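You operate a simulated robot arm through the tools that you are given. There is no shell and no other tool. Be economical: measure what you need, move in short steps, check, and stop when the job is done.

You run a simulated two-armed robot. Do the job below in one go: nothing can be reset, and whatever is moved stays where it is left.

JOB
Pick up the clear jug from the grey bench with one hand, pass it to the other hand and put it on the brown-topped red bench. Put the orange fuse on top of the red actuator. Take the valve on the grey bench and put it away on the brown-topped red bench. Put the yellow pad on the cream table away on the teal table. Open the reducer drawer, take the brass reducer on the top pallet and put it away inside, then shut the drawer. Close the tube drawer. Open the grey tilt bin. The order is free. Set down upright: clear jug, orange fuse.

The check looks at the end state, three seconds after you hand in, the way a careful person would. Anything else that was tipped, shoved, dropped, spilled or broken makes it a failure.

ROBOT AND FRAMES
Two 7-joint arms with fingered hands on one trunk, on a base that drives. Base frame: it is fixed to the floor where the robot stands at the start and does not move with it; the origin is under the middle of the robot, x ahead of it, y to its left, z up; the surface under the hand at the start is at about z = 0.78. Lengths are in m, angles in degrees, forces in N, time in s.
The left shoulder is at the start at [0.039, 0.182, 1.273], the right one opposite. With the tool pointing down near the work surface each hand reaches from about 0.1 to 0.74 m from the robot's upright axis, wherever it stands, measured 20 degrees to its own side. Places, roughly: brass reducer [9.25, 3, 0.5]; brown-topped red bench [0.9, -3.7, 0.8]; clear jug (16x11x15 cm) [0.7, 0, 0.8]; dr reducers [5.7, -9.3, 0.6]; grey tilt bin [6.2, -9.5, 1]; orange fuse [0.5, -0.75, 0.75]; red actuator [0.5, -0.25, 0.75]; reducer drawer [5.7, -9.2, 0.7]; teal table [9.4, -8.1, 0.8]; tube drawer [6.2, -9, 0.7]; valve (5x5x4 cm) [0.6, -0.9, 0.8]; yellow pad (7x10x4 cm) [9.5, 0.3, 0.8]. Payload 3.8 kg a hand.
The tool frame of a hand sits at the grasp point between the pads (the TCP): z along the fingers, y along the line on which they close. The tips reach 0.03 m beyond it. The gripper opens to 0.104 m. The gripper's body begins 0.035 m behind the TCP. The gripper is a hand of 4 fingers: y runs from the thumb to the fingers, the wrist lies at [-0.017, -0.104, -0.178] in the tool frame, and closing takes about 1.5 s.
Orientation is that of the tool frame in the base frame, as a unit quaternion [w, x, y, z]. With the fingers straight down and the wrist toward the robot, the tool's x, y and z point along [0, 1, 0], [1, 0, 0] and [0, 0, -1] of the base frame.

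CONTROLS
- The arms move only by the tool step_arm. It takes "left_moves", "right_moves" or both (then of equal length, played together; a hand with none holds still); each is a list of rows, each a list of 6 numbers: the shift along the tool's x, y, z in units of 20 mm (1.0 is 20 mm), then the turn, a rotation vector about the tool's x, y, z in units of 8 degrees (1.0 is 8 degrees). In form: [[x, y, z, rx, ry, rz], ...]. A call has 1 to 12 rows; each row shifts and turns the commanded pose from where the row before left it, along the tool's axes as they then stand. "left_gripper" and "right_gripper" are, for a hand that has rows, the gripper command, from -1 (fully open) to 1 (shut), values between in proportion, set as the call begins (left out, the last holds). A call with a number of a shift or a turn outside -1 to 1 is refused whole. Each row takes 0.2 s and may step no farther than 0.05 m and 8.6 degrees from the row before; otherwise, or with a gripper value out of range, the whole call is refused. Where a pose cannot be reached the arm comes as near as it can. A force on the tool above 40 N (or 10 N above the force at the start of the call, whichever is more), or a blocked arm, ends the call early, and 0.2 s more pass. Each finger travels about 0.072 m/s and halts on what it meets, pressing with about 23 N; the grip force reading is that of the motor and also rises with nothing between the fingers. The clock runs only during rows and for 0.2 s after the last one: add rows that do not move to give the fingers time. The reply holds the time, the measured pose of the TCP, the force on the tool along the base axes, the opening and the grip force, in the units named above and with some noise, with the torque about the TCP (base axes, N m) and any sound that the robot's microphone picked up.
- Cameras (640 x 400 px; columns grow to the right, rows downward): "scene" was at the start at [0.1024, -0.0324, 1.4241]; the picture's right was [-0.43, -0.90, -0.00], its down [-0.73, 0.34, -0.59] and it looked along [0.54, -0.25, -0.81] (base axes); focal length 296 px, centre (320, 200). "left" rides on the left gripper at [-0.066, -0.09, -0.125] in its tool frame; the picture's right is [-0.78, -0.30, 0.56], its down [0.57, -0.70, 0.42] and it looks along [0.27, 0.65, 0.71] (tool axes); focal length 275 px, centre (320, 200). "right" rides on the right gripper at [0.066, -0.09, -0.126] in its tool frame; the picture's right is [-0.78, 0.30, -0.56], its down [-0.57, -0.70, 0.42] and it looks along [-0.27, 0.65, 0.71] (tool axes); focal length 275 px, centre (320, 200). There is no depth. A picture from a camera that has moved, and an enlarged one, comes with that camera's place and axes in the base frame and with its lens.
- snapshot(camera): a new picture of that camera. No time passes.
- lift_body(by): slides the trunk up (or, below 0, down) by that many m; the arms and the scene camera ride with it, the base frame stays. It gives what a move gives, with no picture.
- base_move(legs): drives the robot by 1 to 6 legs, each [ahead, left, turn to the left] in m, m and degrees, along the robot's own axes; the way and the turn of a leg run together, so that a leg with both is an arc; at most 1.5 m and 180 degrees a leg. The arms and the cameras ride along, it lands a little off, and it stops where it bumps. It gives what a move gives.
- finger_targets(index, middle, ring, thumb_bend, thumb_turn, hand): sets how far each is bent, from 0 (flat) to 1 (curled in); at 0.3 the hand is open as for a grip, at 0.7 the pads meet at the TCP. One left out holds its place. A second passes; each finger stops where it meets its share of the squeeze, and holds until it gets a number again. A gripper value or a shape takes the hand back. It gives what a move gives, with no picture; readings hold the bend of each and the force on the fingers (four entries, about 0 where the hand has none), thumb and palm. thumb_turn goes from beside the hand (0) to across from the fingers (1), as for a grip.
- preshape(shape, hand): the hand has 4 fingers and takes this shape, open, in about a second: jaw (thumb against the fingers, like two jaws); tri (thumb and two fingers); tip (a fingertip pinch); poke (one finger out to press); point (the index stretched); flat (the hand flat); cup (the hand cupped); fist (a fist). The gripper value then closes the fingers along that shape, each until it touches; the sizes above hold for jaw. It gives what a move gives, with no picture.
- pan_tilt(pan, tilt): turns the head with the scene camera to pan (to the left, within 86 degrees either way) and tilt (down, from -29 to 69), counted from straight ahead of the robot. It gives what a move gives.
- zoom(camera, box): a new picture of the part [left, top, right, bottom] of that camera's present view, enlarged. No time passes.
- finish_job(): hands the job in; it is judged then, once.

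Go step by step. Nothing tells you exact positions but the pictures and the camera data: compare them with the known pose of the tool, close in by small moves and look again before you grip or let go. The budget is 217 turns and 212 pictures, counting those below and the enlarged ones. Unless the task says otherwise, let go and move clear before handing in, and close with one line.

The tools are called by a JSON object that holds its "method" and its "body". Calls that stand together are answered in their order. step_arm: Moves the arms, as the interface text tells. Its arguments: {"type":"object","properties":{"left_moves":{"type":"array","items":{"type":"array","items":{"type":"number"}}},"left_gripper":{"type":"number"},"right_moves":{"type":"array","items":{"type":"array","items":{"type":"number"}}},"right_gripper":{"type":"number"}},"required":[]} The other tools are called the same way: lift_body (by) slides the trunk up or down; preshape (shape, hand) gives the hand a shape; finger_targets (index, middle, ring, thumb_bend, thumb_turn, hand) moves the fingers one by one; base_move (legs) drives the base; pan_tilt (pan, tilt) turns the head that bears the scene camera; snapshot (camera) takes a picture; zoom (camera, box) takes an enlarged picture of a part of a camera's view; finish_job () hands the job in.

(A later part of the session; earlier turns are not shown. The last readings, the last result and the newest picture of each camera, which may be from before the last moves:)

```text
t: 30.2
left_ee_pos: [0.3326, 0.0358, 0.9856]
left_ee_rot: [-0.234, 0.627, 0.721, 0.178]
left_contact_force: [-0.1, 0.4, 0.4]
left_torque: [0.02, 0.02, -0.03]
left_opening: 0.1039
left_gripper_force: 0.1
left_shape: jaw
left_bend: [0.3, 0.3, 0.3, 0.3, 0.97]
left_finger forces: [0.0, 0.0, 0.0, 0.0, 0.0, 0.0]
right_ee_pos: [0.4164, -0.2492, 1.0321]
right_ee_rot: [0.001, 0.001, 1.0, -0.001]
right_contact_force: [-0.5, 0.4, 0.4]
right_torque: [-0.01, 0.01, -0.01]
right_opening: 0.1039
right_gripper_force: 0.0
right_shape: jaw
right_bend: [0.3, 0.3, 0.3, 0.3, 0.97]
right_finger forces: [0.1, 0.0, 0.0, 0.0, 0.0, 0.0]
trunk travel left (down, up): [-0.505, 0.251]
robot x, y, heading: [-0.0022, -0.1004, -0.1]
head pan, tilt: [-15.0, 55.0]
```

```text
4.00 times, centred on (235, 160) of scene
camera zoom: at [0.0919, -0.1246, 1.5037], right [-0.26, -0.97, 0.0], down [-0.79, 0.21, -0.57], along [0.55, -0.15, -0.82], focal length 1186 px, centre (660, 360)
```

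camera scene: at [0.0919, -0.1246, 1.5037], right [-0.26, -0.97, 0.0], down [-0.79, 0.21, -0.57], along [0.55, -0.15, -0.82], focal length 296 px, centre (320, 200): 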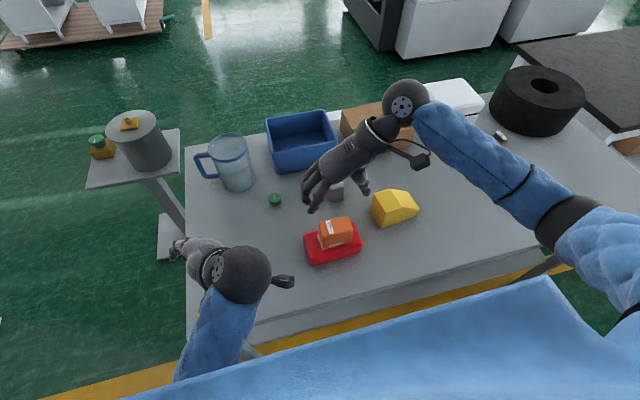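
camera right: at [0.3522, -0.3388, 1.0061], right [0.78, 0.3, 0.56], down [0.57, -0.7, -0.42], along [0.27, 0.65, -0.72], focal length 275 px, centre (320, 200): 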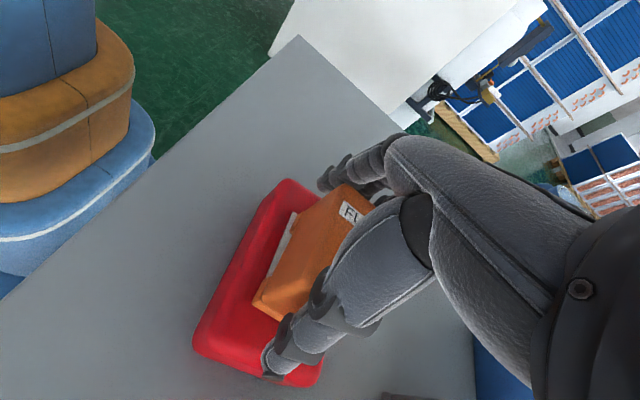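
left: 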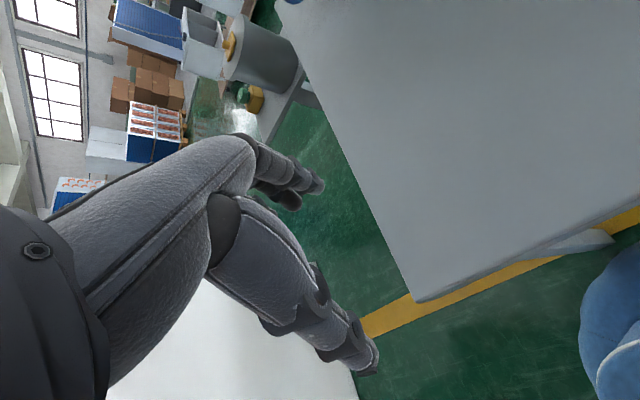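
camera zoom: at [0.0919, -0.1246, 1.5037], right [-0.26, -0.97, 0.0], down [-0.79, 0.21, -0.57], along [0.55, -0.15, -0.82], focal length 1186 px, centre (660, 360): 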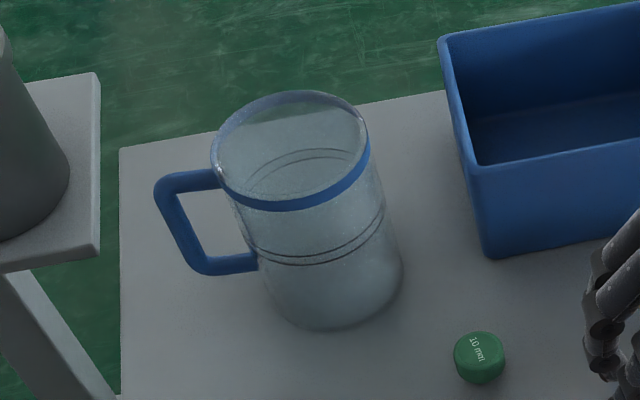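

The jug is a ~10.6 cm cylinder at (0.709,-0.032) with its handle on the +y side. Plan: left hand takes the handle at a 45° tilt, then the right grasps the body from above. I drive left a bit and turn the left hand.

{"method": "base_move", "body": {"legs": [[0, 0.3, 0]]}}

{"method": "step_arm", "body": {"left_moves": [[0, 0, -0.5, -0.825, 0, 0.7], [0, 0, -0.5, 0, -0.99, 0], [0, 0, -0.5, 0, -0.99, 0], [0, 0, 0, 0, -0.99, 0], [0, 0, 0, 0, -0.99, 0], [0, 0, 0, 0, -0.99, 0], [0, 0, 0, 0, -0.99, 0], [0, 0, 0, 0, -0.99, 0], [0, 0, 0, 0, -0.99, 0], [0, 0, 0, 0, -0.99, 0], [0, 0, 0, 0, -0.99, 0]], "left_gripper": -1}}

{"method": "pan_tilt", "body": {"pan": 0, "tilt": 48}}

{"method": "snapshot", "body": {"camera": "scene"}}

{"method": "snapshot", "body": {"camera": "left"}}

```text
t: 32.3
left_ee_pos: [0.3323, 0.3381, 0.9852]
left_ee_rot: [-0.235, 0.627, 0.721, 0.178]
left_contact_force: [0.6, 0.2, -0.9]
left_torque: [-0.03, 0.04, -0.01]
left_opening: 0.1041
left_gripper_force: 0.1
left_shape: jaw
left_bend: [0.3, 0.3, 0.3, 0.3, 0.97]
left_finger forces: [0.0, 0.0, 0.1, 0.0, 0.0, 0.0]
right_ee_pos: [0.4171, 0.0535, 1.0319]
right_ee_rot: [0.0, 0.0, 1.0, -0.001]
right_contact_force: [-0.2, 0.1, 0.7]
right_torque: [0.01, -0.01, 0.03]
right_opening: 0.1039
right_gripper_force: 0.1
right_shape: jaw
right_bend: [0.3, 0.3, 0.3, 0.3, 0.97]
right_finger forces: [0.0, 0.0, 0.0, 0.0, 0.0, 0.0]
trunk travel left (down, up): [-0.505, 0.251]
robot x, y, heading: [0.005, 0.1983, 0.0]
head pan, tilt: [-15.0, 55.0]
```

```text
refused: row 1 steps farther than a row can; nothing moved
```

```text
t: 33.1
left_ee_pos: [0.3331, 0.3369, 0.9847]
left_ee_rot: [-0.236, 0.627, 0.721, 0.18]
left_contact_force: [0.2, -0.1, -0.2]
left_torque: [0.01, 0.01, -0.02]
left_opening: 0.1037
left_gripper_force: 0.0
left_shape: jaw
left_bend: [0.3, 0.3, 0.3, 0.3, 0.97]
left_finger forces: [0.0, 0.0, 0.1, 0.1, 0.1, 0.1]
right_ee_pos: [0.4166, 0.0539, 1.0307]
right_ee_rot: [0.001, -0.001, 1.0, -0.001]
right_contact_force: [0.4, -0.1, 0.5]
right_torque: [0.03, 0.01, 0.01]
right_opening: 0.1038
right_gripper_force: 0.1
right_shape: jaw
right_bend: [0.3, 0.3, 0.3, 0.3, 0.97]
right_finger forces: [0.0, 0.1, 0.0, 0.0, 0.0, 0.1]
trunk travel left (down, up): [-0.505, 0.251]
robot x, y, heading: [0.001, 0.1947, 0.1]
head pan, tilt: [0.0, 48.0]
```

```text
183 pictures are left
camera scene: at [0.1012, 0.1959, 1.5129], right [0.0, -1.0, 0.0], down [-0.74, 0.0, -0.67], along [0.67, 0.0, -0.74], focal length 296 px, centre (320, 200)
```

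scene: 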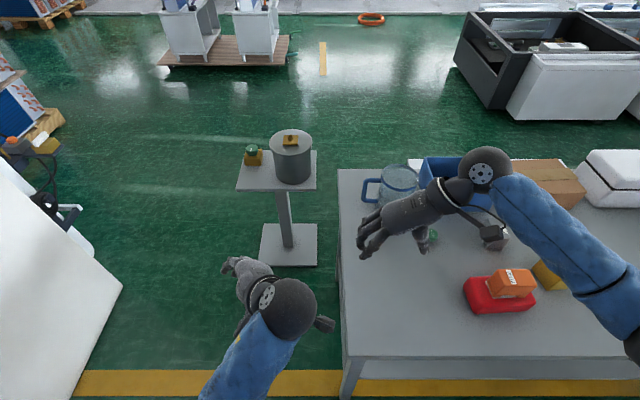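

```text
182 pictures are left
camera left: at [0.265, 0.1998, 1.0549], right [-0.28, -0.37, -0.89], down [-0.8, 0.6, 0.0], along [0.53, 0.71, -0.46], focal length 275 px, centre (320, 200)
```

left: 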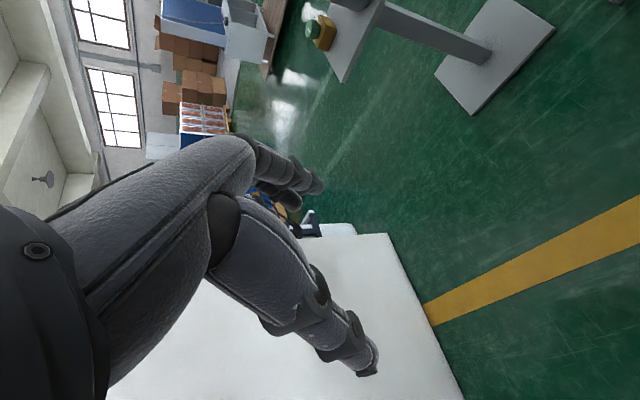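

The left hand is over free floor; I rotate it there in smaller steps and turn the right hand back to default, rising.

{"method": "step_arm", "body": {"left_moves": [[0, 0, -0.5, -0.41, 0, 0.37], [0, 0, -0.5, -0.41, 0, 0.37], [0, 0, 0, 0, -0.99, 0], [0, 0, 0, 0, -0.99, 0], [0, 0, 0, 0, -0.99, 0], [0, 0, 0, 0, -0.99, 0], [0, 0, 0, 0, -0.99, 0], [0, 0, 0, 0, -0.99, 0], [0, 0, 0, 0, -0.99, 0], [0, 0, 0, 0, -0.99, 0], [0, 0, 0, 0, -0.99, 0], [0, 0, 0, 0, -0.99, 0]], "right_moves": [[0, -1, -0.3, 0, 0, 0], [0, -1, -0.3, 0, 0, 0], [0, -1, -0.3, 0, 0, 0], [0, -1, -0.3, 0, 0, 0], [0, -1, -0.3, 0, 0, 0], [0, -1, 0, 0, 0, 0.9], [0, 0, 0, 0, 0, 1], [0, 0, 0, 0, 0, 1], [0, 0, 0, 0, 0, 1], [0, 0, 0, 0, 0, 1], [0, 0, 0, 0, 0, 1], [0, 0, 0, 0, 0, 1]]}}

{"method": "snapshot", "body": {"camera": "scene"}}

{"method": "snapshot", "body": {"camera": "left"}}

```text
t: 35.7
left_ee_pos: [0.3347, 0.3266, 1.0021]
left_ee_rot: [0.273, 0.651, 0.654, -0.273]
left_contact_force: [0.0, -0.3, 0.0]
left_torque: [0.02, -0.01, -0.01]
left_opening: 0.1039
left_gripper_force: 0.1
left_shape: jaw
left_bend: [0.3, 0.3, 0.3, 0.3, 0.97]
left_finger forces: [0.0, 0.0, 0.1, 0.0, 0.0, 0.0]
right_ee_pos: [0.4168, -0.0666, 1.0629]
right_ee_rot: [0.002, 0.464, 0.886, -0.001]
right_contact_force: [-0.7, -0.3, 0.4]
right_torque: [0.0, -0.03, 0.01]
right_opening: 0.1041
right_gripper_force: 0.0
right_shape: jaw
right_bend: [0.3, 0.3, 0.3, 0.3, 0.97]
right_finger forces: [0.0, 0.1, 0.0, 0.1, 0.0, 0.1]
trunk travel left (down, up): [-0.505, 0.251]
robot x, y, heading: [-0.0012, 0.1976, 0.1]
head pan, tilt: [0.0, 48.0]
```

```text
181 pictures are left
camera scene: at [0.101, 0.1968, 1.5129], right [0.0, -1.0, 0.0], down [-0.74, 0.0, -0.67], along [0.67, 0.0, -0.74], focal length 296 px, centre (320, 200)
```

scene: 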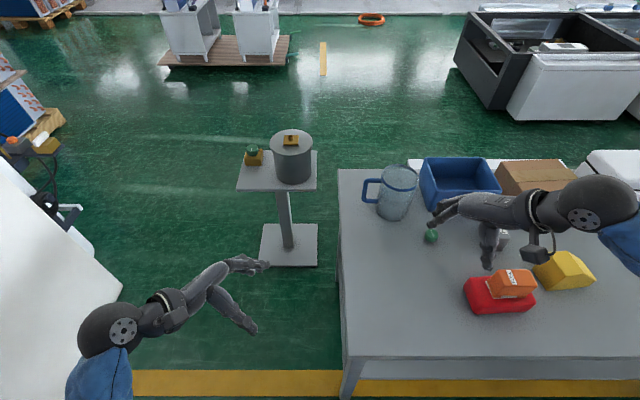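

```text
180 pictures are left
camera left: at [0.2441, 0.3686, 1.1374], right [-0.29, -0.94, 0.16], down [-0.7, 0.1, -0.71], along [0.65, -0.32, -0.69], focal length 275 px, centre (320, 200)
```

left: 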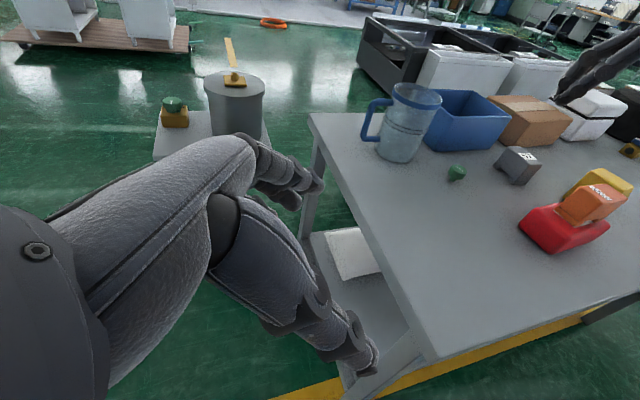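

Both hands are oriented. Zooming the jug handle from both cameras to triangulate.

{"method": "zoom", "body": {"camera": "scene", "box": [340, 150, 440, 230]}}

{"method": "zoom", "body": {"camera": "left", "box": [340, 70, 460, 170]}}

```text
5.00 times, centred on (390, 190) of scene
camera zoom: at [0.101, 0.1968, 1.5129], right [0.0, -1.0, 0.0], down [-0.74, 0.0, -0.67], along [0.67, 0.0, -0.74], focal length 1482 px, centre (-30, 250)
```

zoom: 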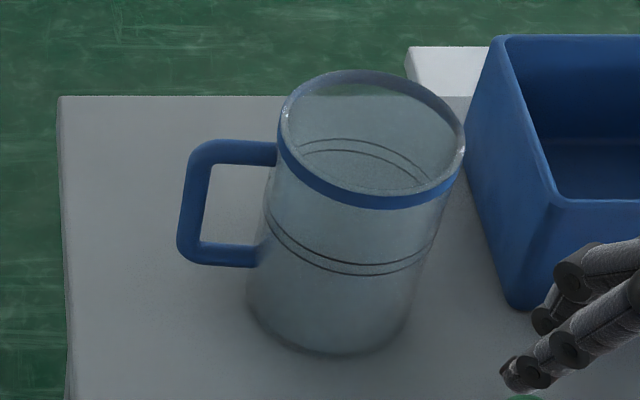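

```text
4.00 times, centred on (400, 120) of left
camera zoom: at [0.2441, 0.3686, 1.1374], right [-0.29, -0.94, 0.16], down [-0.7, 0.1, -0.71], along [0.65, -0.32, -0.69], focal length 1101 px, centre (0, 520)
```

zoom: 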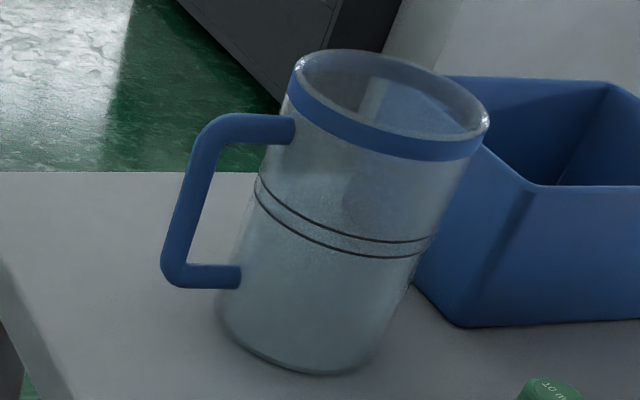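

Handle bar is vertical at (0.725,0.059), z 0.82–0.91. I'll make the left hand horizontal (yawed 30° inward) so all fingers contact the bar; edge forward 5 cm and rotate.

{"method": "base_move", "body": {"legs": [[0.05, 0, 0]]}}

{"method": "step_arm", "body": {"left_moves": [[0, 0, 0, 0, -0.95, 0], [0, 0, 0, 0, -0.95, 0], [0, 0, 0, 0, -0.95, 0], [0, 0, 0, 0, -0.95, 0], [0, 0, 0, 0, -0.95, 0], [0, 0, 0, 0, -0.9, 0], [0, 0, 0, -0.95, 0, 0], [0, 0, 0, -0.95, 0, 0], [0, 0, 0, -0.95, 0, 0], [0, 0, 0, -0.9, 0, 0]], "right_moves": [[0, 0, 0, 0, 0, 0.9], [0, 0, 0, 0, 0, 0.9], [0, 0, 0, 0, 0, 0.9], [0, 0, 0, 0, 0, 0.9], [0, 0, 0, 0, 0, 0.75], [-1, 0, -1, 0, 0, 0], [-1, 0, -1, 0, 0, 0], [-1, 0, -1, 0, 0, 0], [-1, 0, -1, 0, 0, 0], [0, 0, -1, 0, 0, 0]]}}

{"method": "snapshot", "body": {"camera": "scene"}}

```text
t: 36.6
left_ee_pos: [0.3644, 0.3313, 1.0018]
left_ee_rot: [0.273, 0.652, 0.654, -0.271]
left_contact_force: [-0.1, 0.4, -0.5]
left_torque: [0.02, 0.0, 0.0]
left_opening: 0.1038
left_gripper_force: 0.0
left_shape: jaw
left_bend: [0.3, 0.3, 0.3, 0.3, 0.97]
left_finger forces: [0.1, 0.0, 0.1, 0.1, 0.1, 0.0]
right_ee_pos: [0.446, -0.062, 1.0615]
right_ee_rot: [0.002, 0.464, 0.886, -0.001]
right_contact_force: [0.2, -0.6, 1.1]
right_torque: [-0.03, 0.01, 0.01]
right_opening: 0.1039
right_gripper_force: 0.0
right_shape: jaw
right_bend: [0.3, 0.3, 0.3, 0.3, 0.97]
right_finger forces: [0.1, 0.0, 0.1, 0.1, 0.0, 0.1]
trunk travel left (down, up): [-0.505, 0.251]
robot x, y, heading: [0.0289, 0.2034, -0.1]
head pan, tilt: [0.0, 48.0]
stopped in leg 1: the robot was blocked; the commanded pose is now the measured one
```

```text
t: 38.8
left_ee_pos: [0.3602, 0.3459, 0.9943]
left_ee_rot: [0.594, 0.389, 0.616, -0.341]
left_contact_force: [0.3, 0.3, -0.5]
left_torque: [-0.02, 0.01, -0.01]
left_opening: 0.1037
left_gripper_force: 0.0
left_shape: jaw
left_bend: [0.3, 0.3, 0.3, 0.3, 0.97]
left_finger forces: [0.1, 0.0, 0.0, 0.0, 0.1, 0.1]
right_ee_pos: [0.4458, -0.1415, 1.1622]
right_ee_rot: [0.003, 0.708, 0.706, 0.0]
right_contact_force: [0.5, 0.9, 0.2]
right_torque: [-0.01, 0.01, 0.02]
right_opening: 0.1039
right_gripper_force: 0.1
right_shape: jaw
right_bend: [0.3, 0.3, 0.3, 0.3, 0.97]
right_finger forces: [0.0, 0.0, 0.1, 0.0, 0.0, 0.0]
trunk travel left (down, up): [-0.505, 0.251]
robot x, y, heading: [0.0318, 0.1989, -0.1]
head pan, tilt: [0.0, 48.0]
```

```text
177 pictures are left
camera scene: at [0.1295, 0.2019, 1.5129], right [0.0, -1.0, 0.0], down [-0.74, 0.0, -0.67], along [0.67, 0.0, -0.74], focal length 296 px, centre (320, 200)
```

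scene: 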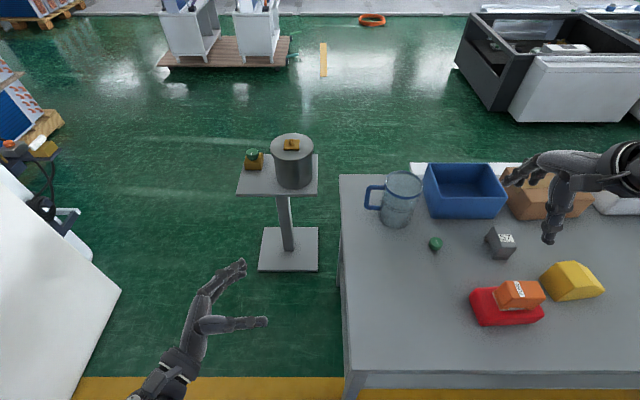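

Robot is against the bench, fine. I bring the left hand to a pre-grasp near the handle.

{"method": "step_arm", "body": {"left_moves": [[0.1, 0.55, 0.97, 0, 0, 0], [0.1, 0.55, 0.97, 0, 0, 0], [0.1, 0.55, 0.97, 0, 0, 0], [0.1, 0.55, 0.97, 0, 0, 0], [0.1, 0.55, 0.97, 0, 0, 0], [0.1, 0.55, 0.97, 0, 0, 0], [0.1, 0.55, 0.97, 0, 0, 0], [0.1, 0.55, 0.97, 0, 0, 0], [0.1, 0.55, 0.97, 0, 0, 0], [0.1, 0.55, 0.97, 0, 0, 0], [0.1, 0.55, 0.97, 0, 0, 0], [0.1, 0.55, 0.97, 0, 0, 0]]}}

{"method": "snapshot", "body": {"camera": "scene"}}

{"method": "snapshot", "body": {"camera": "left"}}

```text
t: 39.7
left_ee_pos: [0.4014, 0.3221, 0.9685]
left_ee_rot: [0.57, 0.403, 0.631, -0.339]
left_contact_force: [0.0, 0.6, 0.7]
left_torque: [-0.02, 0.0, -0.01]
left_opening: 0.1039
left_gripper_force: 0.0
left_shape: jaw
left_bend: [0.3, 0.3, 0.3, 0.3, 0.97]
left_finger forces: [0.0, 0.0, 0.1, 0.0, 0.1, 0.1]
right_ee_pos: [0.4458, -0.1419, 1.1607]
right_ee_rot: [0.001, 0.707, 0.708, 0.001]
right_contact_force: [-0.9, 0.5, 0.4]
right_torque: [0.04, 0.03, 0.01]
right_opening: 0.1039
right_gripper_force: 0.0
right_shape: jaw
right_bend: [0.3, 0.3, 0.3, 0.3, 0.97]
right_finger forces: [0.0, 0.1, 0.0, 0.0, 0.1, 0.0]
trunk travel left (down, up): [-0.505, 0.251]
robot x, y, heading: [0.0317, 0.2006, 0.1]
head pan, tilt: [0.0, 48.0]
stopped in row 4 (left hand): the arm was blocked; the commanded pose is now the measured one
```

```text
176 pictures are left
camera scene: at [0.1296, 0.2009, 1.5129], right [0.0, -1.0, 0.0], down [-0.74, 0.0, -0.67], along [0.67, 0.0, -0.74], focal length 296 px, centre (320, 200)
```

scene: 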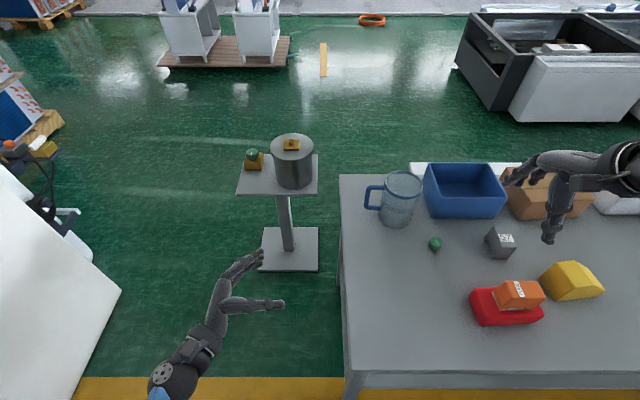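

```text
175 pictures are left
camera left: at [0.2663, 0.3844, 1.045], right [0.0, -0.72, 0.69], down [-0.45, -0.62, -0.64], along [0.89, -0.31, -0.33], focal length 275 px, centre (320, 200)
```

left: 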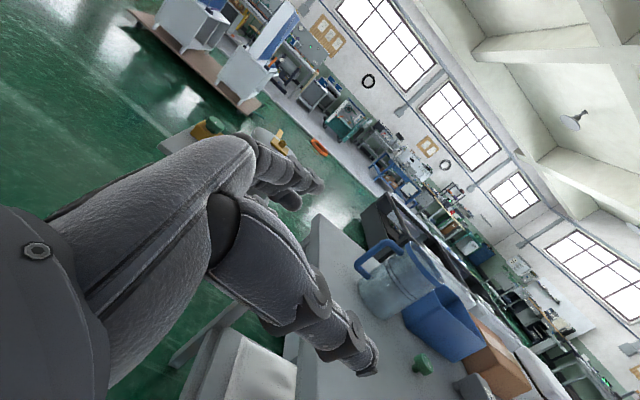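

The arm hit a joint limit here; I'll relax the tilt a bit while moving out over the bench, then re-tilt there.

{"method": "step_arm", "body": {"left_moves": [[-0.2, 0.8, 0.4, 0, 0.9, 0], [-0.2, 0.8, 0.4, 0, 0.9, 0], [-0.2, 0.8, 0.4, 0, 0.9, 0], [-0.2, 0.9, 0.4, 0, 0.9, 0], [-0.2, 0.9, 0.4, 0, 0, 0], [-0.2, 0.9, 0.4, 0, 0, 0], [0, 0.9, 0.4, 0, 0, 0], [0, 0.9, 0.4, 0, 0, 0], [0, 0.9, 0.4, 0, 0, 0], [0, 0.9, 0.4, 0, 0, 0]]}}

{"method": "snapshot", "body": {"camera": "scene"}}

```text
t: 41.9
left_ee_pos: [0.5945, 0.3266, 0.9584]
left_ee_rot: [0.397, 0.473, 0.752, -0.23]
left_contact_force: [-0.2, 0.2, -0.2]
left_torque: [-0.02, -0.03, -0.02]
left_opening: 0.1038
left_gripper_force: 0.1
left_shape: jaw
left_bend: [0.3, 0.3, 0.3, 0.3, 0.97]
left_finger forces: [0.0, 0.0, 0.0, 0.1, 0.0, 0.0]
right_ee_pos: [0.4473, -0.1431, 1.1607]
right_ee_rot: [0.002, 0.708, 0.706, 0.0]
right_contact_force: [-0.6, -0.1, 0.4]
right_torque: [-0.02, 0.03, 0.0]
right_opening: 0.1039
right_gripper_force: 0.1
right_shape: jaw
right_bend: [0.3, 0.3, 0.3, 0.3, 0.97]
right_finger forces: [0.0, 0.1, 0.0, 0.1, 0.1, 0.1]
trunk travel left (down, up): [-0.505, 0.251]
robot x, y, heading: [0.027, 0.2021, 0.2]
head pan, tilt: [0.0, 48.0]
```

```text
174 pictures are left
camera scene: at [0.1301, 0.2006, 1.5129], right [0.0, -1.0, 0.0], down [-0.74, 0.0, -0.67], along [0.67, 0.0, -0.74], focal length 296 px, centre (320, 200)
```

scene: 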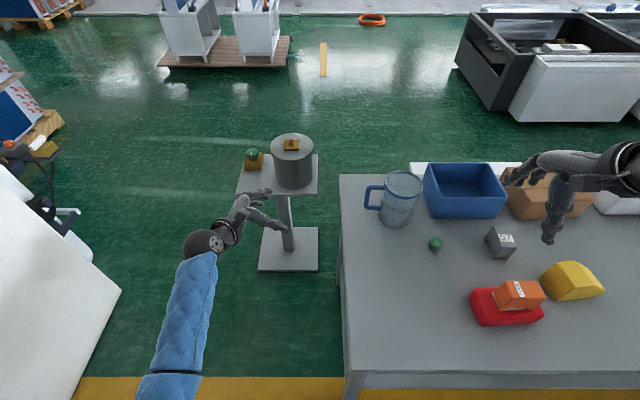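

Good. Now move inward (−y) toward the handle, then re-tilt.

{"method": "step_arm", "body": {"left_moves": [[-0.48, -0.2, 1, 0, 0, 0], [-0.48, -0.2, 1, 0, 0, 0], [-0.48, -0.2, 1, 0, 0, 0], [-0.48, -0.2, 1, 0, 0, 0], [-0.48, -0.2, 1, 0, 0, 0], [-0.48, -0.2, 1, 0, 0, 0], [0, 0, 0, 0, -0.9, 0], [0, 0, 0, 0, -0.9, 0], [0, 0, 0, 0, -0.9, 0], [0, 0, 0, 0, -0.9, 0], [0, 0, 0, 0, -0.8, 0]]}}

{"method": "snapshot", "body": {"camera": "scene"}}

{"method": "snapshot", "body": {"camera": "left"}}

```text
t: 43.1
left_ee_pos: [0.6284, 0.3117, 0.9086]
left_ee_rot: [0.363, 0.487, 0.777, -0.166]
left_contact_force: [-0.4, -0.3, -0.4]
left_torque: [-0.02, -0.05, 0.02]
left_opening: 0.104
left_gripper_force: 0.1
left_shape: jaw
left_bend: [0.3, 0.3, 0.3, 0.3, 0.97]
left_finger forces: [0.0, 0.0, 0.1, 0.1, 0.2, 0.0]
right_ee_pos: [0.445, -0.1415, 1.1604]
right_ee_rot: [0.002, 0.707, 0.707, 0.001]
right_contact_force: [0.1, -0.2, 0.8]
right_torque: [0.01, 0.02, 0.02]
right_opening: 0.1039
right_gripper_force: 0.2
right_shape: jaw
right_bend: [0.3, 0.3, 0.3, 0.3, 0.97]
right_finger forces: [0.1, 0.0, 0.0, 0.0, 0.0, 0.1]
trunk travel left (down, up): [-0.505, 0.251]
robot x, y, heading: [0.0275, 0.204, 0.2]
head pan, tilt: [0.0, 48.0]
stopped in row 5 (left hand): the arm was blocked; the commanded pose is now the measured one
```

```text
173 pictures are left
camera scene: at [0.1297, 0.2006, 1.5129], right [0.0, -1.0, 0.0], down [-0.74, 0.0, -0.67], along [0.67, 0.0, -0.74], focal length 296 px, centre (320, 200)
```

scene: 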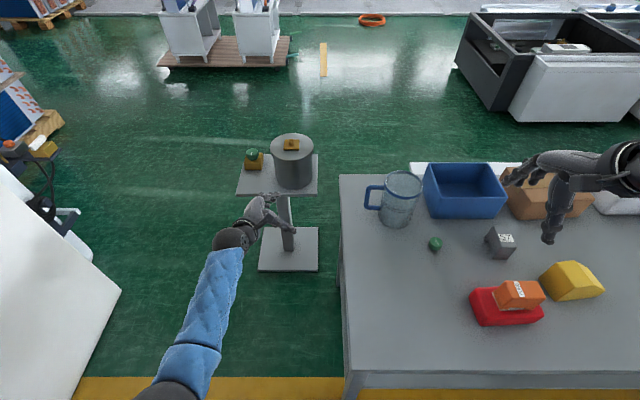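

```text
172 pictures are left
camera left: at [0.5163, 0.3038, 1.0334], right [0.17, -0.97, 0.16], down [-0.59, -0.23, -0.77], along [0.79, 0.04, -0.62], focal length 275 px, centre (320, 200)
```

left: 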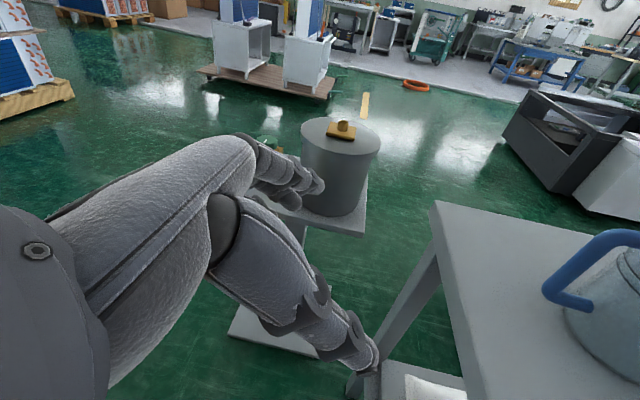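

Wrist limit with that yaw. Instead I'll use the earlier un-yawed 45° tilt, gripping at the handle's top corner. Raise and re-orient.

{"method": "step_arm", "body": {"left_moves": [[-0.73, 0.1, -0.68, 0, 0, 0], [-0.73, 0.1, -0.68, 0, 0, 0], [-0.73, 0.1, -0.68, 0, 0, 0], [-0.73, 0.1, -0.68, 0, 0, 0], [0, 0, 0, 0.74, 0, 0.48], [0, 0, 0, 0.74, 0, 0.48], [0, 0, 0, 0.74, 0, 0.48], [0, 0, 0, 0.73, 0, 0.47]]}}

```text
t: 44.9
left_ee_pos: [0.6289, 0.3103, 0.9884]
left_ee_rot: [0.274, 0.649, 0.655, -0.274]
left_contact_force: [-0.3, 0.1, -0.1]
left_torque: [-0.01, 0.02, -0.04]
left_opening: 0.1037
left_gripper_force: 0.2
left_shape: jaw
left_bend: [0.3, 0.3, 0.3, 0.3, 0.97]
left_finger forces: [0.0, 0.0, 0.0, 0.1, 0.0, 0.1]
right_ee_pos: [0.446, -0.1409, 1.1612]
right_ee_rot: [0.001, 0.707, 0.707, 0.0]
right_contact_force: [-0.1, -0.1, 0.8]
right_torque: [-0.02, 0.01, 0.04]
right_opening: 0.1039
right_gripper_force: 0.0
right_shape: jaw
right_bend: [0.3, 0.3, 0.3, 0.3, 0.97]
right_finger forces: [0.1, 0.0, 0.0, 0.0, 0.0, 0.0]
trunk travel left (down, up): [-0.505, 0.251]
robot x, y, heading: [0.0266, 0.2036, 0.3]
head pan, tilt: [0.0, 48.0]
```

{"method": "step_arm", "body": {"left_moves": [[-0.64, 0.53, 0.92, 0, 0, 0], [-0.64, 0.53, 0.92, 0, 0, 0], [-0.64, 0.53, 0.92, 0, 0, 0], [-0.64, 0.53, 0.92, 0, 0, 0], [-0.64, 0.53, 0.92, 0, 0, 0], [-0.64, 0.53, 0.92, 0, 0, 0], [-0.64, 0.53, 0.92, 0, 0, 0], [-0.64, 0.53, 0.92, 0, 0, 0], [-0.64, 0.53, 0.92, 0, 0, 0]]}}

{"method": "snapshot", "body": {"camera": "scene"}}

{"method": "snapshot", "body": {"camera": "left"}}

```text
t: 46.9
left_ee_pos: [0.6945, 0.1504, 0.9675]
left_ee_rot: [0.274, 0.649, 0.655, -0.273]
left_contact_force: [0.7, 1.5, -0.5]
left_torque: [-0.01, 0.05, 0.01]
left_opening: 0.104
left_gripper_force: 0.0
left_shape: jaw
left_bend: [0.3, 0.3, 0.3, 0.3, 0.97]
left_finger forces: [0.1, 0.0, 0.0, 0.0, 0.1, 0.0]
left hand out of reach, approached as far as the arm can: row 7, 8, 9
right_ee_pos: [0.4462, -0.1416, 1.1616]
right_ee_rot: [0.001, 0.708, 0.706, 0.0]
right_contact_force: [0.4, -0.2, -0.3]
right_torque: [0.0, -0.01, 0.01]
right_opening: 0.1039
right_gripper_force: 0.1
right_shape: jaw
right_bend: [0.3, 0.3, 0.3, 0.3, 0.97]
right_finger forces: [0.0, 0.0, 0.0, 0.0, 0.0, 0.1]
trunk travel left (down, up): [-0.505, 0.251]
robot x, y, heading: [0.0272, 0.2013, 0.0]
head pan, tilt: [0.0, 48.0]
```

```text
171 pictures are left
camera scene: at [0.1298, 0.2011, 1.5129], right [0.0, -1.0, 0.0], down [-0.74, 0.0, -0.67], along [0.67, 0.0, -0.74], focal length 296 px, centre (320, 200)
```

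scene: 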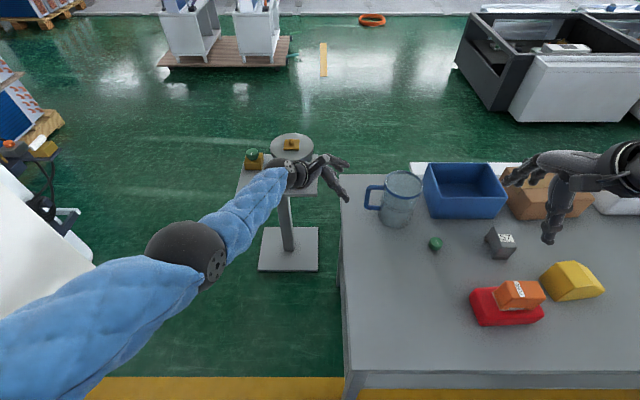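

```text
170 pictures are left
camera left: at [0.6045, 0.1919, 1.1033], right [-0.29, -0.94, 0.16], down [-0.7, 0.09, -0.71], along [0.65, -0.32, -0.69], focal length 275 px, centre (320, 200)
```

left: 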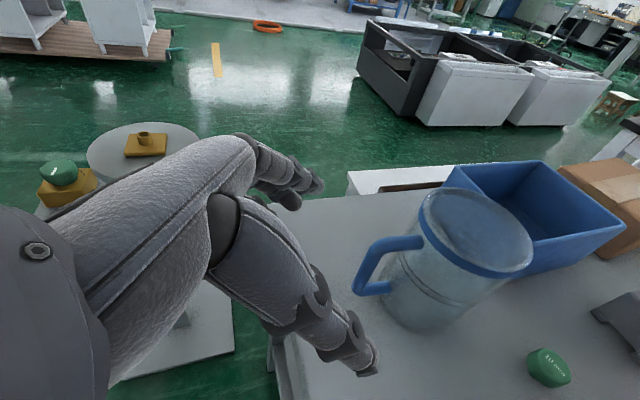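

Arm fully extended. I retract up-left, drive right 13 cm, and lower the trunk to get closer.

{"method": "step_arm", "body": {"left_moves": [[0, 0, -1, 0, 0, 0], [0, 0, -1, 0, 0, 0], [0, 0, -1, 0, 0, 0], [0, 0, -1, 0, 0, 0], [0, 0, -1, 0, 0, 0]]}}

{"method": "base_move", "body": {"legs": [[0, -0.13, 0]]}}

{"method": "lift_body", "body": {"by": -0.06}}

{"method": "snapshot", "body": {"camera": "left"}}

{"method": "snapshot", "body": {"camera": "scene"}}

```text
t: 48.1
left_ee_pos: [0.6941, 0.2215, 1.0388]
left_ee_rot: [0.275, 0.648, 0.655, -0.273]
left_contact_force: [0.1, -0.7, 0.4]
left_torque: [0.02, 0.03, 0.03]
left_opening: 0.1037
left_gripper_force: 0.1
left_shape: jaw
left_bend: [0.3, 0.3, 0.3, 0.3, 0.97]
left_finger forces: [0.0, 0.1, 0.0, 0.1, 0.1, 0.0]
right_ee_pos: [0.4457, -0.1413, 1.1618]
right_ee_rot: [0.002, 0.708, 0.706, 0.001]
right_contact_force: [0.1, -0.1, -0.7]
right_torque: [-0.01, -0.04, 0.02]
right_opening: 0.1042
right_gripper_force: 0.1
right_shape: jaw
right_bend: [0.3, 0.3, 0.3, 0.3, 0.97]
right_finger forces: [0.0, 0.0, 0.0, 0.0, 0.0, 0.1]
trunk travel left (down, up): [-0.505, 0.251]
robot x, y, heading: [0.0288, 0.201, 0.3]
head pan, tilt: [0.0, 48.0]
```

```text
t: 49.1
left_ee_pos: [0.6814, 0.1952, 1.0389]
left_ee_rot: [0.278, 0.64, 0.665, -0.268]
left_contact_force: [-0.2, 0.0, 0.3]
left_torque: [0.02, 0.0, 0.01]
left_opening: 0.1039
left_gripper_force: 0.0
left_shape: jaw
left_bend: [0.3, 0.3, 0.3, 0.3, 0.97]
left_finger forces: [0.0, 0.1, 0.0, 0.0, 0.0, 0.0]
right_ee_pos: [0.4453, -0.1747, 1.1611]
right_ee_rot: [0.002, 0.696, 0.718, 0.003]
right_contact_force: [1.1, 0.2, 0.2]
right_torque: [0.04, -0.01, 0.03]
right_opening: 0.1038
right_gripper_force: 0.1
right_shape: jaw
right_bend: [0.3, 0.3, 0.3, 0.3, 0.97]
right_finger forces: [0.1, 0.1, 0.0, 0.0, 0.1, 0.0]
trunk travel left (down, up): [-0.505, 0.251]
robot x, y, heading: [0.017, 0.1567, 1.8]
head pan, tilt: [0.0, 48.0]
stopped in leg 1: the robot was blocked; the commanded pose is now the measured one
```

```text
t: 50.1
left_ee_pos: [0.6832, 0.1989, 0.9786]
left_ee_rot: [0.278, 0.639, 0.665, -0.268]
left_contact_force: [0.4, -0.4, 0.2]
left_torque: [-0.01, -0.02, -0.04]
left_opening: 0.1041
left_gripper_force: 0.0
left_shape: jaw
left_bend: [0.3, 0.3, 0.3, 0.3, 0.97]
left_finger forces: [0.1, 0.0, 0.0, 0.1, 0.0, 0.0]
right_ee_pos: [0.4463, -0.1699, 1.1012]
right_ee_rot: [0.002, 0.696, 0.718, 0.001]
right_contact_force: [-0.7, 0.4, 0.4]
right_torque: [0.01, 0.02, -0.02]
right_opening: 0.1043
right_gripper_force: 0.1
right_shape: jaw
right_bend: [0.3, 0.3, 0.3, 0.3, 0.97]
right_finger forces: [0.1, 0.0, 0.0, 0.0, 0.1, 0.0]
trunk travel left (down, up): [-0.445, 0.311]
robot x, y, heading: [0.02, 0.1615, 1.8]
head pan, tilt: [0.0, 48.0]
```

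```text
169 pictures are left
camera left: at [0.5914, 0.2384, 1.1135], right [-0.26, -0.95, 0.16], down [-0.71, 0.07, -0.71], along [0.66, -0.3, -0.69], focal length 275 px, centre (320, 200)
```

left: 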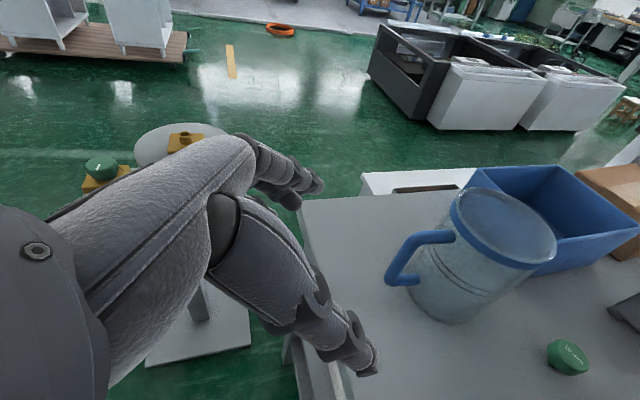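

```text
168 pictures are left
camera scene: at [0.1288, 0.1627, 1.4527], right [0.03, -1.0, 0.0], down [-0.74, -0.02, -0.67], along [0.67, 0.02, -0.74], focal length 296 px, centre (320, 200)
```

scene: 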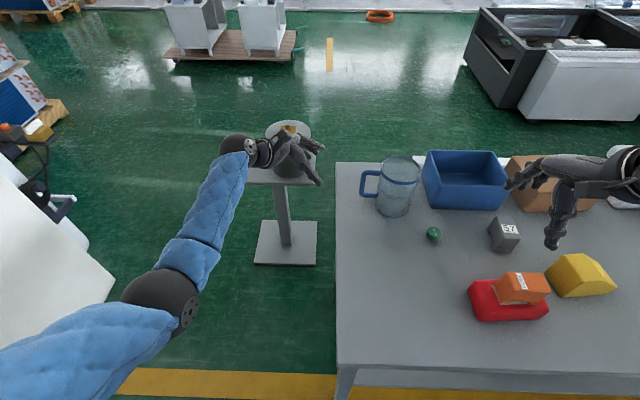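

The base scraped the bench; I back off 4 cm and then strafe right.

{"method": "base_move", "body": {"legs": [[-0.04, 0, -1.8], [0, -0.1, 0]]}}

{"method": "snapshot", "body": {"camera": "left"}}

{"method": "snapshot", "body": {"camera": "scene"}}

```text
t: 51.7
left_ee_pos: [0.6452, 0.0772, 0.9781]
left_ee_rot: [0.274, 0.649, 0.655, -0.273]
left_contact_force: [-0.6, -0.6, 0.5]
left_torque: [0.0, -0.01, 0.0]
left_opening: 0.1042
left_gripper_force: 0.0
left_shape: jaw
left_bend: [0.3, 0.3, 0.3, 0.3, 0.97]
left_finger forces: [0.0, 0.0, 0.0, 0.0, 0.0, 0.1]
right_ee_pos: [0.3967, -0.2856, 1.1009]
right_ee_rot: [0.002, 0.707, 0.707, 0.001]
right_contact_force: [0.1, -0.9, 0.3]
right_torque: [0.02, 0.0, -0.02]
right_opening: 0.1041
right_gripper_force: 0.1
right_shape: jaw
right_bend: [0.3, 0.3, 0.3, 0.3, 0.97]
right_finger forces: [0.0, 0.0, 0.0, 0.1, 0.0, 0.0]
trunk travel left (down, up): [-0.445, 0.311]
robot x, y, heading: [-0.0211, 0.0611, -0.2]
head pan, tilt: [0.0, 48.0]
```

```text
167 pictures are left
camera left: at [0.5545, 0.1187, 1.1128], right [-0.29, -0.94, 0.16], down [-0.7, 0.09, -0.7], along [0.65, -0.32, -0.69], focal length 275 px, centre (320, 200)
```

left: 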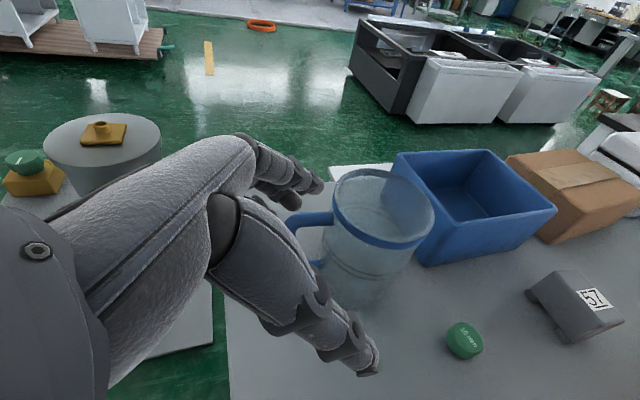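

```text
166 pictures are left
camera scene: at [0.09, 0.0564, 1.4525], right [0.0, -1.0, 0.0], down [-0.74, 0.0, -0.67], along [0.67, 0.0, -0.74], focal length 296 px, centre (320, 200)
```

scene: 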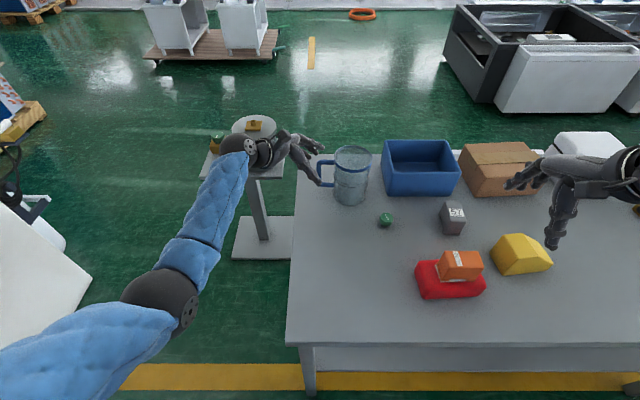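

{"method": "base_move", "body": {"legs": [[0.038, 0, 0]]}}

{"method": "step_arm", "body": {"left_moves": [[0.68, 0.65, -0.1, 0, 0, 0], [0.68, 0.65, -0.1, 0, 0, 0], [0.68, 0.65, -0.1, 0, 0, 0]]}}

{"method": "snapshot", "body": {"camera": "left"}}

{"method": "zoom", "body": {"camera": "scene", "box": [240, 110, 400, 210]}}

```text
t: 52.6
left_ee_pos: [0.6845, 0.078, 0.9748]
left_ee_rot: [0.274, 0.648, 0.656, -0.274]
left_contact_force: [0.5, 0.2, -1.3]
left_torque: [-0.04, 0.01, -0.07]
left_opening: 0.1039
left_gripper_force: 0.0
left_shape: jaw
left_bend: [0.3, 0.3, 0.3, 0.3, 0.97]
left_finger forces: [0.0, 0.0, 0.1, 0.0, 0.0, 0.0]
right_ee_pos: [0.4352, -0.2828, 1.0994]
right_ee_rot: [0.002, 0.708, 0.707, 0.0]
right_contact_force: [0.9, 0.7, 0.1]
right_torque: [-0.02, 0.07, 0.03]
right_opening: 0.1039
right_gripper_force: 0.1
right_shape: jaw
right_bend: [0.3, 0.3, 0.3, 0.3, 0.97]
right_finger forces: [0.0, 0.0, 0.1, 0.1, 0.0, 0.0]
trunk travel left (down, up): [-0.445, 0.311]
robot x, y, heading: [0.0134, 0.0632, 0.2]
head pan, tilt: [0.0, 48.0]
```

```text
t: 53.4
left_ee_pos: [0.7196, 0.1116, 0.952]
left_ee_rot: [0.275, 0.649, 0.655, -0.273]
left_contact_force: [-0.5, -0.8, 0.5]
left_torque: [-0.05, 0.03, -0.02]
left_opening: 0.1038
left_gripper_force: 0.1
left_shape: jaw
left_bend: [0.3, 0.3, 0.3, 0.3, 0.97]
left_finger forces: [0.0, 0.0, 0.1, 0.1, 0.1, 0.0]
right_ee_pos: [0.4345, -0.2835, 1.1009]
right_ee_rot: [0.001, 0.707, 0.707, 0.001]
right_contact_force: [0.2, 0.7, 0.1]
right_torque: [-0.02, 0.01, 0.03]
right_opening: 0.1042
right_gripper_force: 0.2
right_shape: jaw
right_bend: [0.3, 0.3, 0.3, 0.3, 0.97]
right_finger forces: [0.0, 0.0, 0.1, 0.0, 0.0, 0.1]
trunk travel left (down, up): [-0.445, 0.311]
robot x, y, heading: [0.0156, 0.0569, -0.0]
head pan, tilt: [0.0, 48.0]
```

```text
165 pictures are left
camera left: at [0.6303, 0.1539, 1.0863], right [-0.29, -0.94, 0.16], down [-0.7, 0.09, -0.7], along [0.65, -0.32, -0.69], focal length 275 px, centre (320, 200)
```

left: 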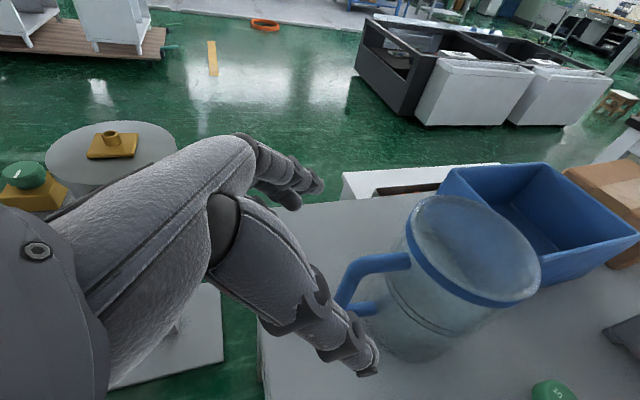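

```text
4.00 times, centred on (320, 160) of scene
camera zoom: at [0.1268, 0.0582, 1.4525], right [0.0, -1.0, 0.0], down [-0.74, 0.0, -0.67], along [0.67, 0.0, -0.74], focal length 1186 px, centre (320, 360)
```

zoom: 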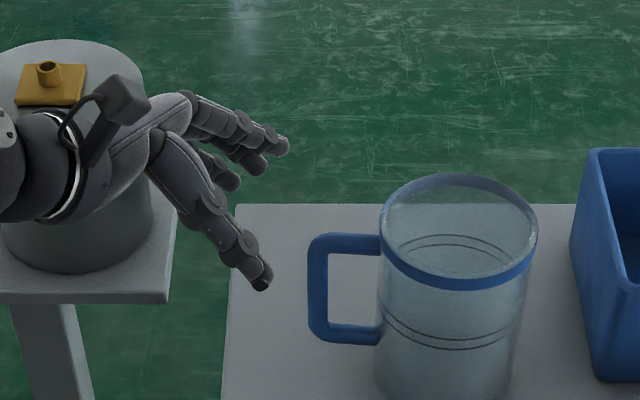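

Aligned. Advance along the tool axis onto the handle corner.

{"method": "step_arm", "body": {"left_moves": [[0, 0.07, 1, 0, 0, 0], [0, 0.07, 1, 0, 0, 0], [0, 0.07, 1, 0, 0, 0], [-0.1, 0.05, 0.9, 0, 0, 0], [0, 0, 0, 0, 0, 0]]}}

{"method": "snapshot", "body": {"camera": "left"}}

{"method": "zoom", "body": {"camera": "scene", "box": [280, 130, 400, 210]}}

```text
t: 54.6
left_ee_pos: [0.7023, 0.0563, 0.9108]
left_ee_rot: [0.274, 0.648, 0.656, -0.273]
left_contact_force: [-0.1, 0.0, -0.8]
left_torque: [-0.02, 0.03, 0.01]
left_opening: 0.1039
left_gripper_force: 0.0
left_shape: jaw
left_bend: [0.3, 0.3, 0.3, 0.3, 0.97]
left_finger forces: [0.0, 0.1, 0.0, 0.1, 0.0, 0.1]
left hand out of reach, approached as far as the arm can: row 2, 3, 4
right_ee_pos: [0.4341, -0.2845, 1.1018]
right_ee_rot: [0.002, 0.707, 0.707, 0.0]
right_contact_force: [0.4, 0.3, -0.3]
right_torque: [0.01, -0.01, 0.03]
right_opening: 0.1043
right_gripper_force: 0.0
right_shape: jaw
right_bend: [0.3, 0.3, 0.3, 0.3, 0.97]
right_finger forces: [0.0, 0.0, 0.0, 0.1, 0.0, 0.0]
trunk travel left (down, up): [-0.445, 0.311]
robot x, y, heading: [0.012, 0.0609, 0.5]
head pan, tilt: [0.0, 48.0]
```

```text
163 pictures are left
camera left: at [0.6132, 0.0979, 1.0459], right [-0.29, -0.94, 0.16], down [-0.7, 0.09, -0.71], along [0.65, -0.32, -0.69], focal length 275 px, centre (320, 200)
```

left: 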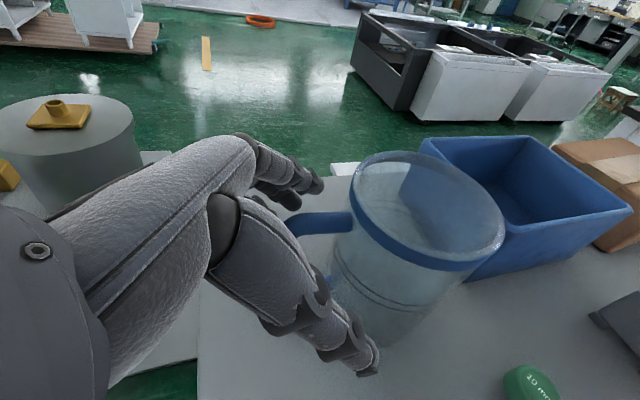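

```text
5.00 times, centred on (340, 170) of scene
camera zoom: at [0.1261, 0.058, 1.4526], right [0.0, -1.0, 0.0], down [-0.74, 0.0, -0.67], along [0.67, 0.0, -0.74], focal length 1482 px, centre (220, 350)
```

zoom: 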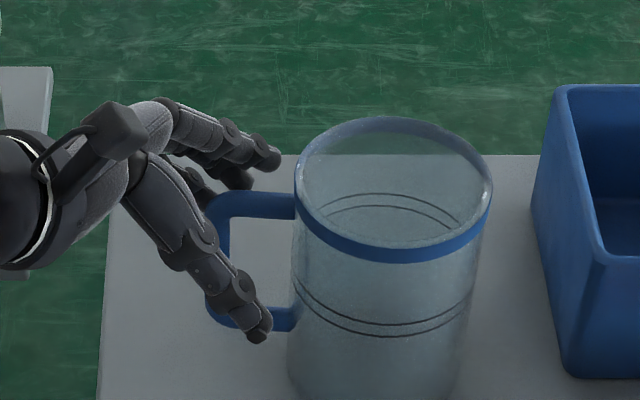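

Slightly short of reach; I back off 2.5 cm, lower the trunk, and then advance.

{"method": "step_arm", "body": {"left_moves": [[0, 0, -1, 0, 0, 0], [0, 0, -0.5, 0, 0, 0]]}}

{"method": "lift_body", "body": {"by": -0.08}}

```text
t: 55.2
left_ee_pos: [0.7019, 0.0777, 0.9323]
left_ee_rot: [0.275, 0.648, 0.655, -0.274]
left_contact_force: [-0.2, 0.3, 0.9]
left_torque: [0.04, 0.02, 0.0]
left_opening: 0.1038
left_gripper_force: 0.0
left_shape: jaw
left_bend: [0.3, 0.3, 0.3, 0.3, 0.97]
left_finger forces: [0.0, 0.1, 0.0, 0.1, 0.0, 0.1]
right_ee_pos: [0.4325, -0.2849, 1.102]
right_ee_rot: [0.002, 0.708, 0.707, 0.001]
right_contact_force: [0.0, -1.0, -0.1]
right_torque: [-0.01, 0.02, -0.02]
right_opening: 0.1039
right_gripper_force: 0.0
right_shape: jaw
right_bend: [0.3, 0.3, 0.3, 0.3, 0.97]
right_finger forces: [0.0, 0.0, 0.0, 0.1, 0.0, 0.0]
trunk travel left (down, up): [-0.445, 0.311]
robot x, y, heading: [0.0133, 0.0584, -0.2]
head pan, tilt: [0.0, 48.0]
```

```text
t: 56.4
left_ee_pos: [0.7032, 0.0779, 0.8542]
left_ee_rot: [0.275, 0.649, 0.655, -0.273]
left_contact_force: [-0.4, -0.4, 0.2]
left_torque: [0.01, -0.01, 0.0]
left_opening: 0.1039
left_gripper_force: 0.1
left_shape: jaw
left_bend: [0.3, 0.3, 0.3, 0.3, 0.97]
left_finger forces: [0.0, 0.1, 0.0, 0.1, 0.1, 0.0]
right_ee_pos: [0.4331, -0.2848, 1.0218]
right_ee_rot: [0.001, 0.707, 0.707, 0.0]
right_contact_force: [-0.4, 0.7, -0.2]
right_torque: [-0.01, 0.04, 0.03]
right_opening: 0.104
right_gripper_force: 0.1
right_shape: jaw
right_bend: [0.3, 0.3, 0.3, 0.3, 0.97]
right_finger forces: [0.0, 0.0, 0.0, 0.0, 0.0, 0.1]
trunk travel left (down, up): [-0.365, 0.391]
robot x, y, heading: [0.0134, 0.0546, 0.3]
head pan, tilt: [0.0, 48.0]
```

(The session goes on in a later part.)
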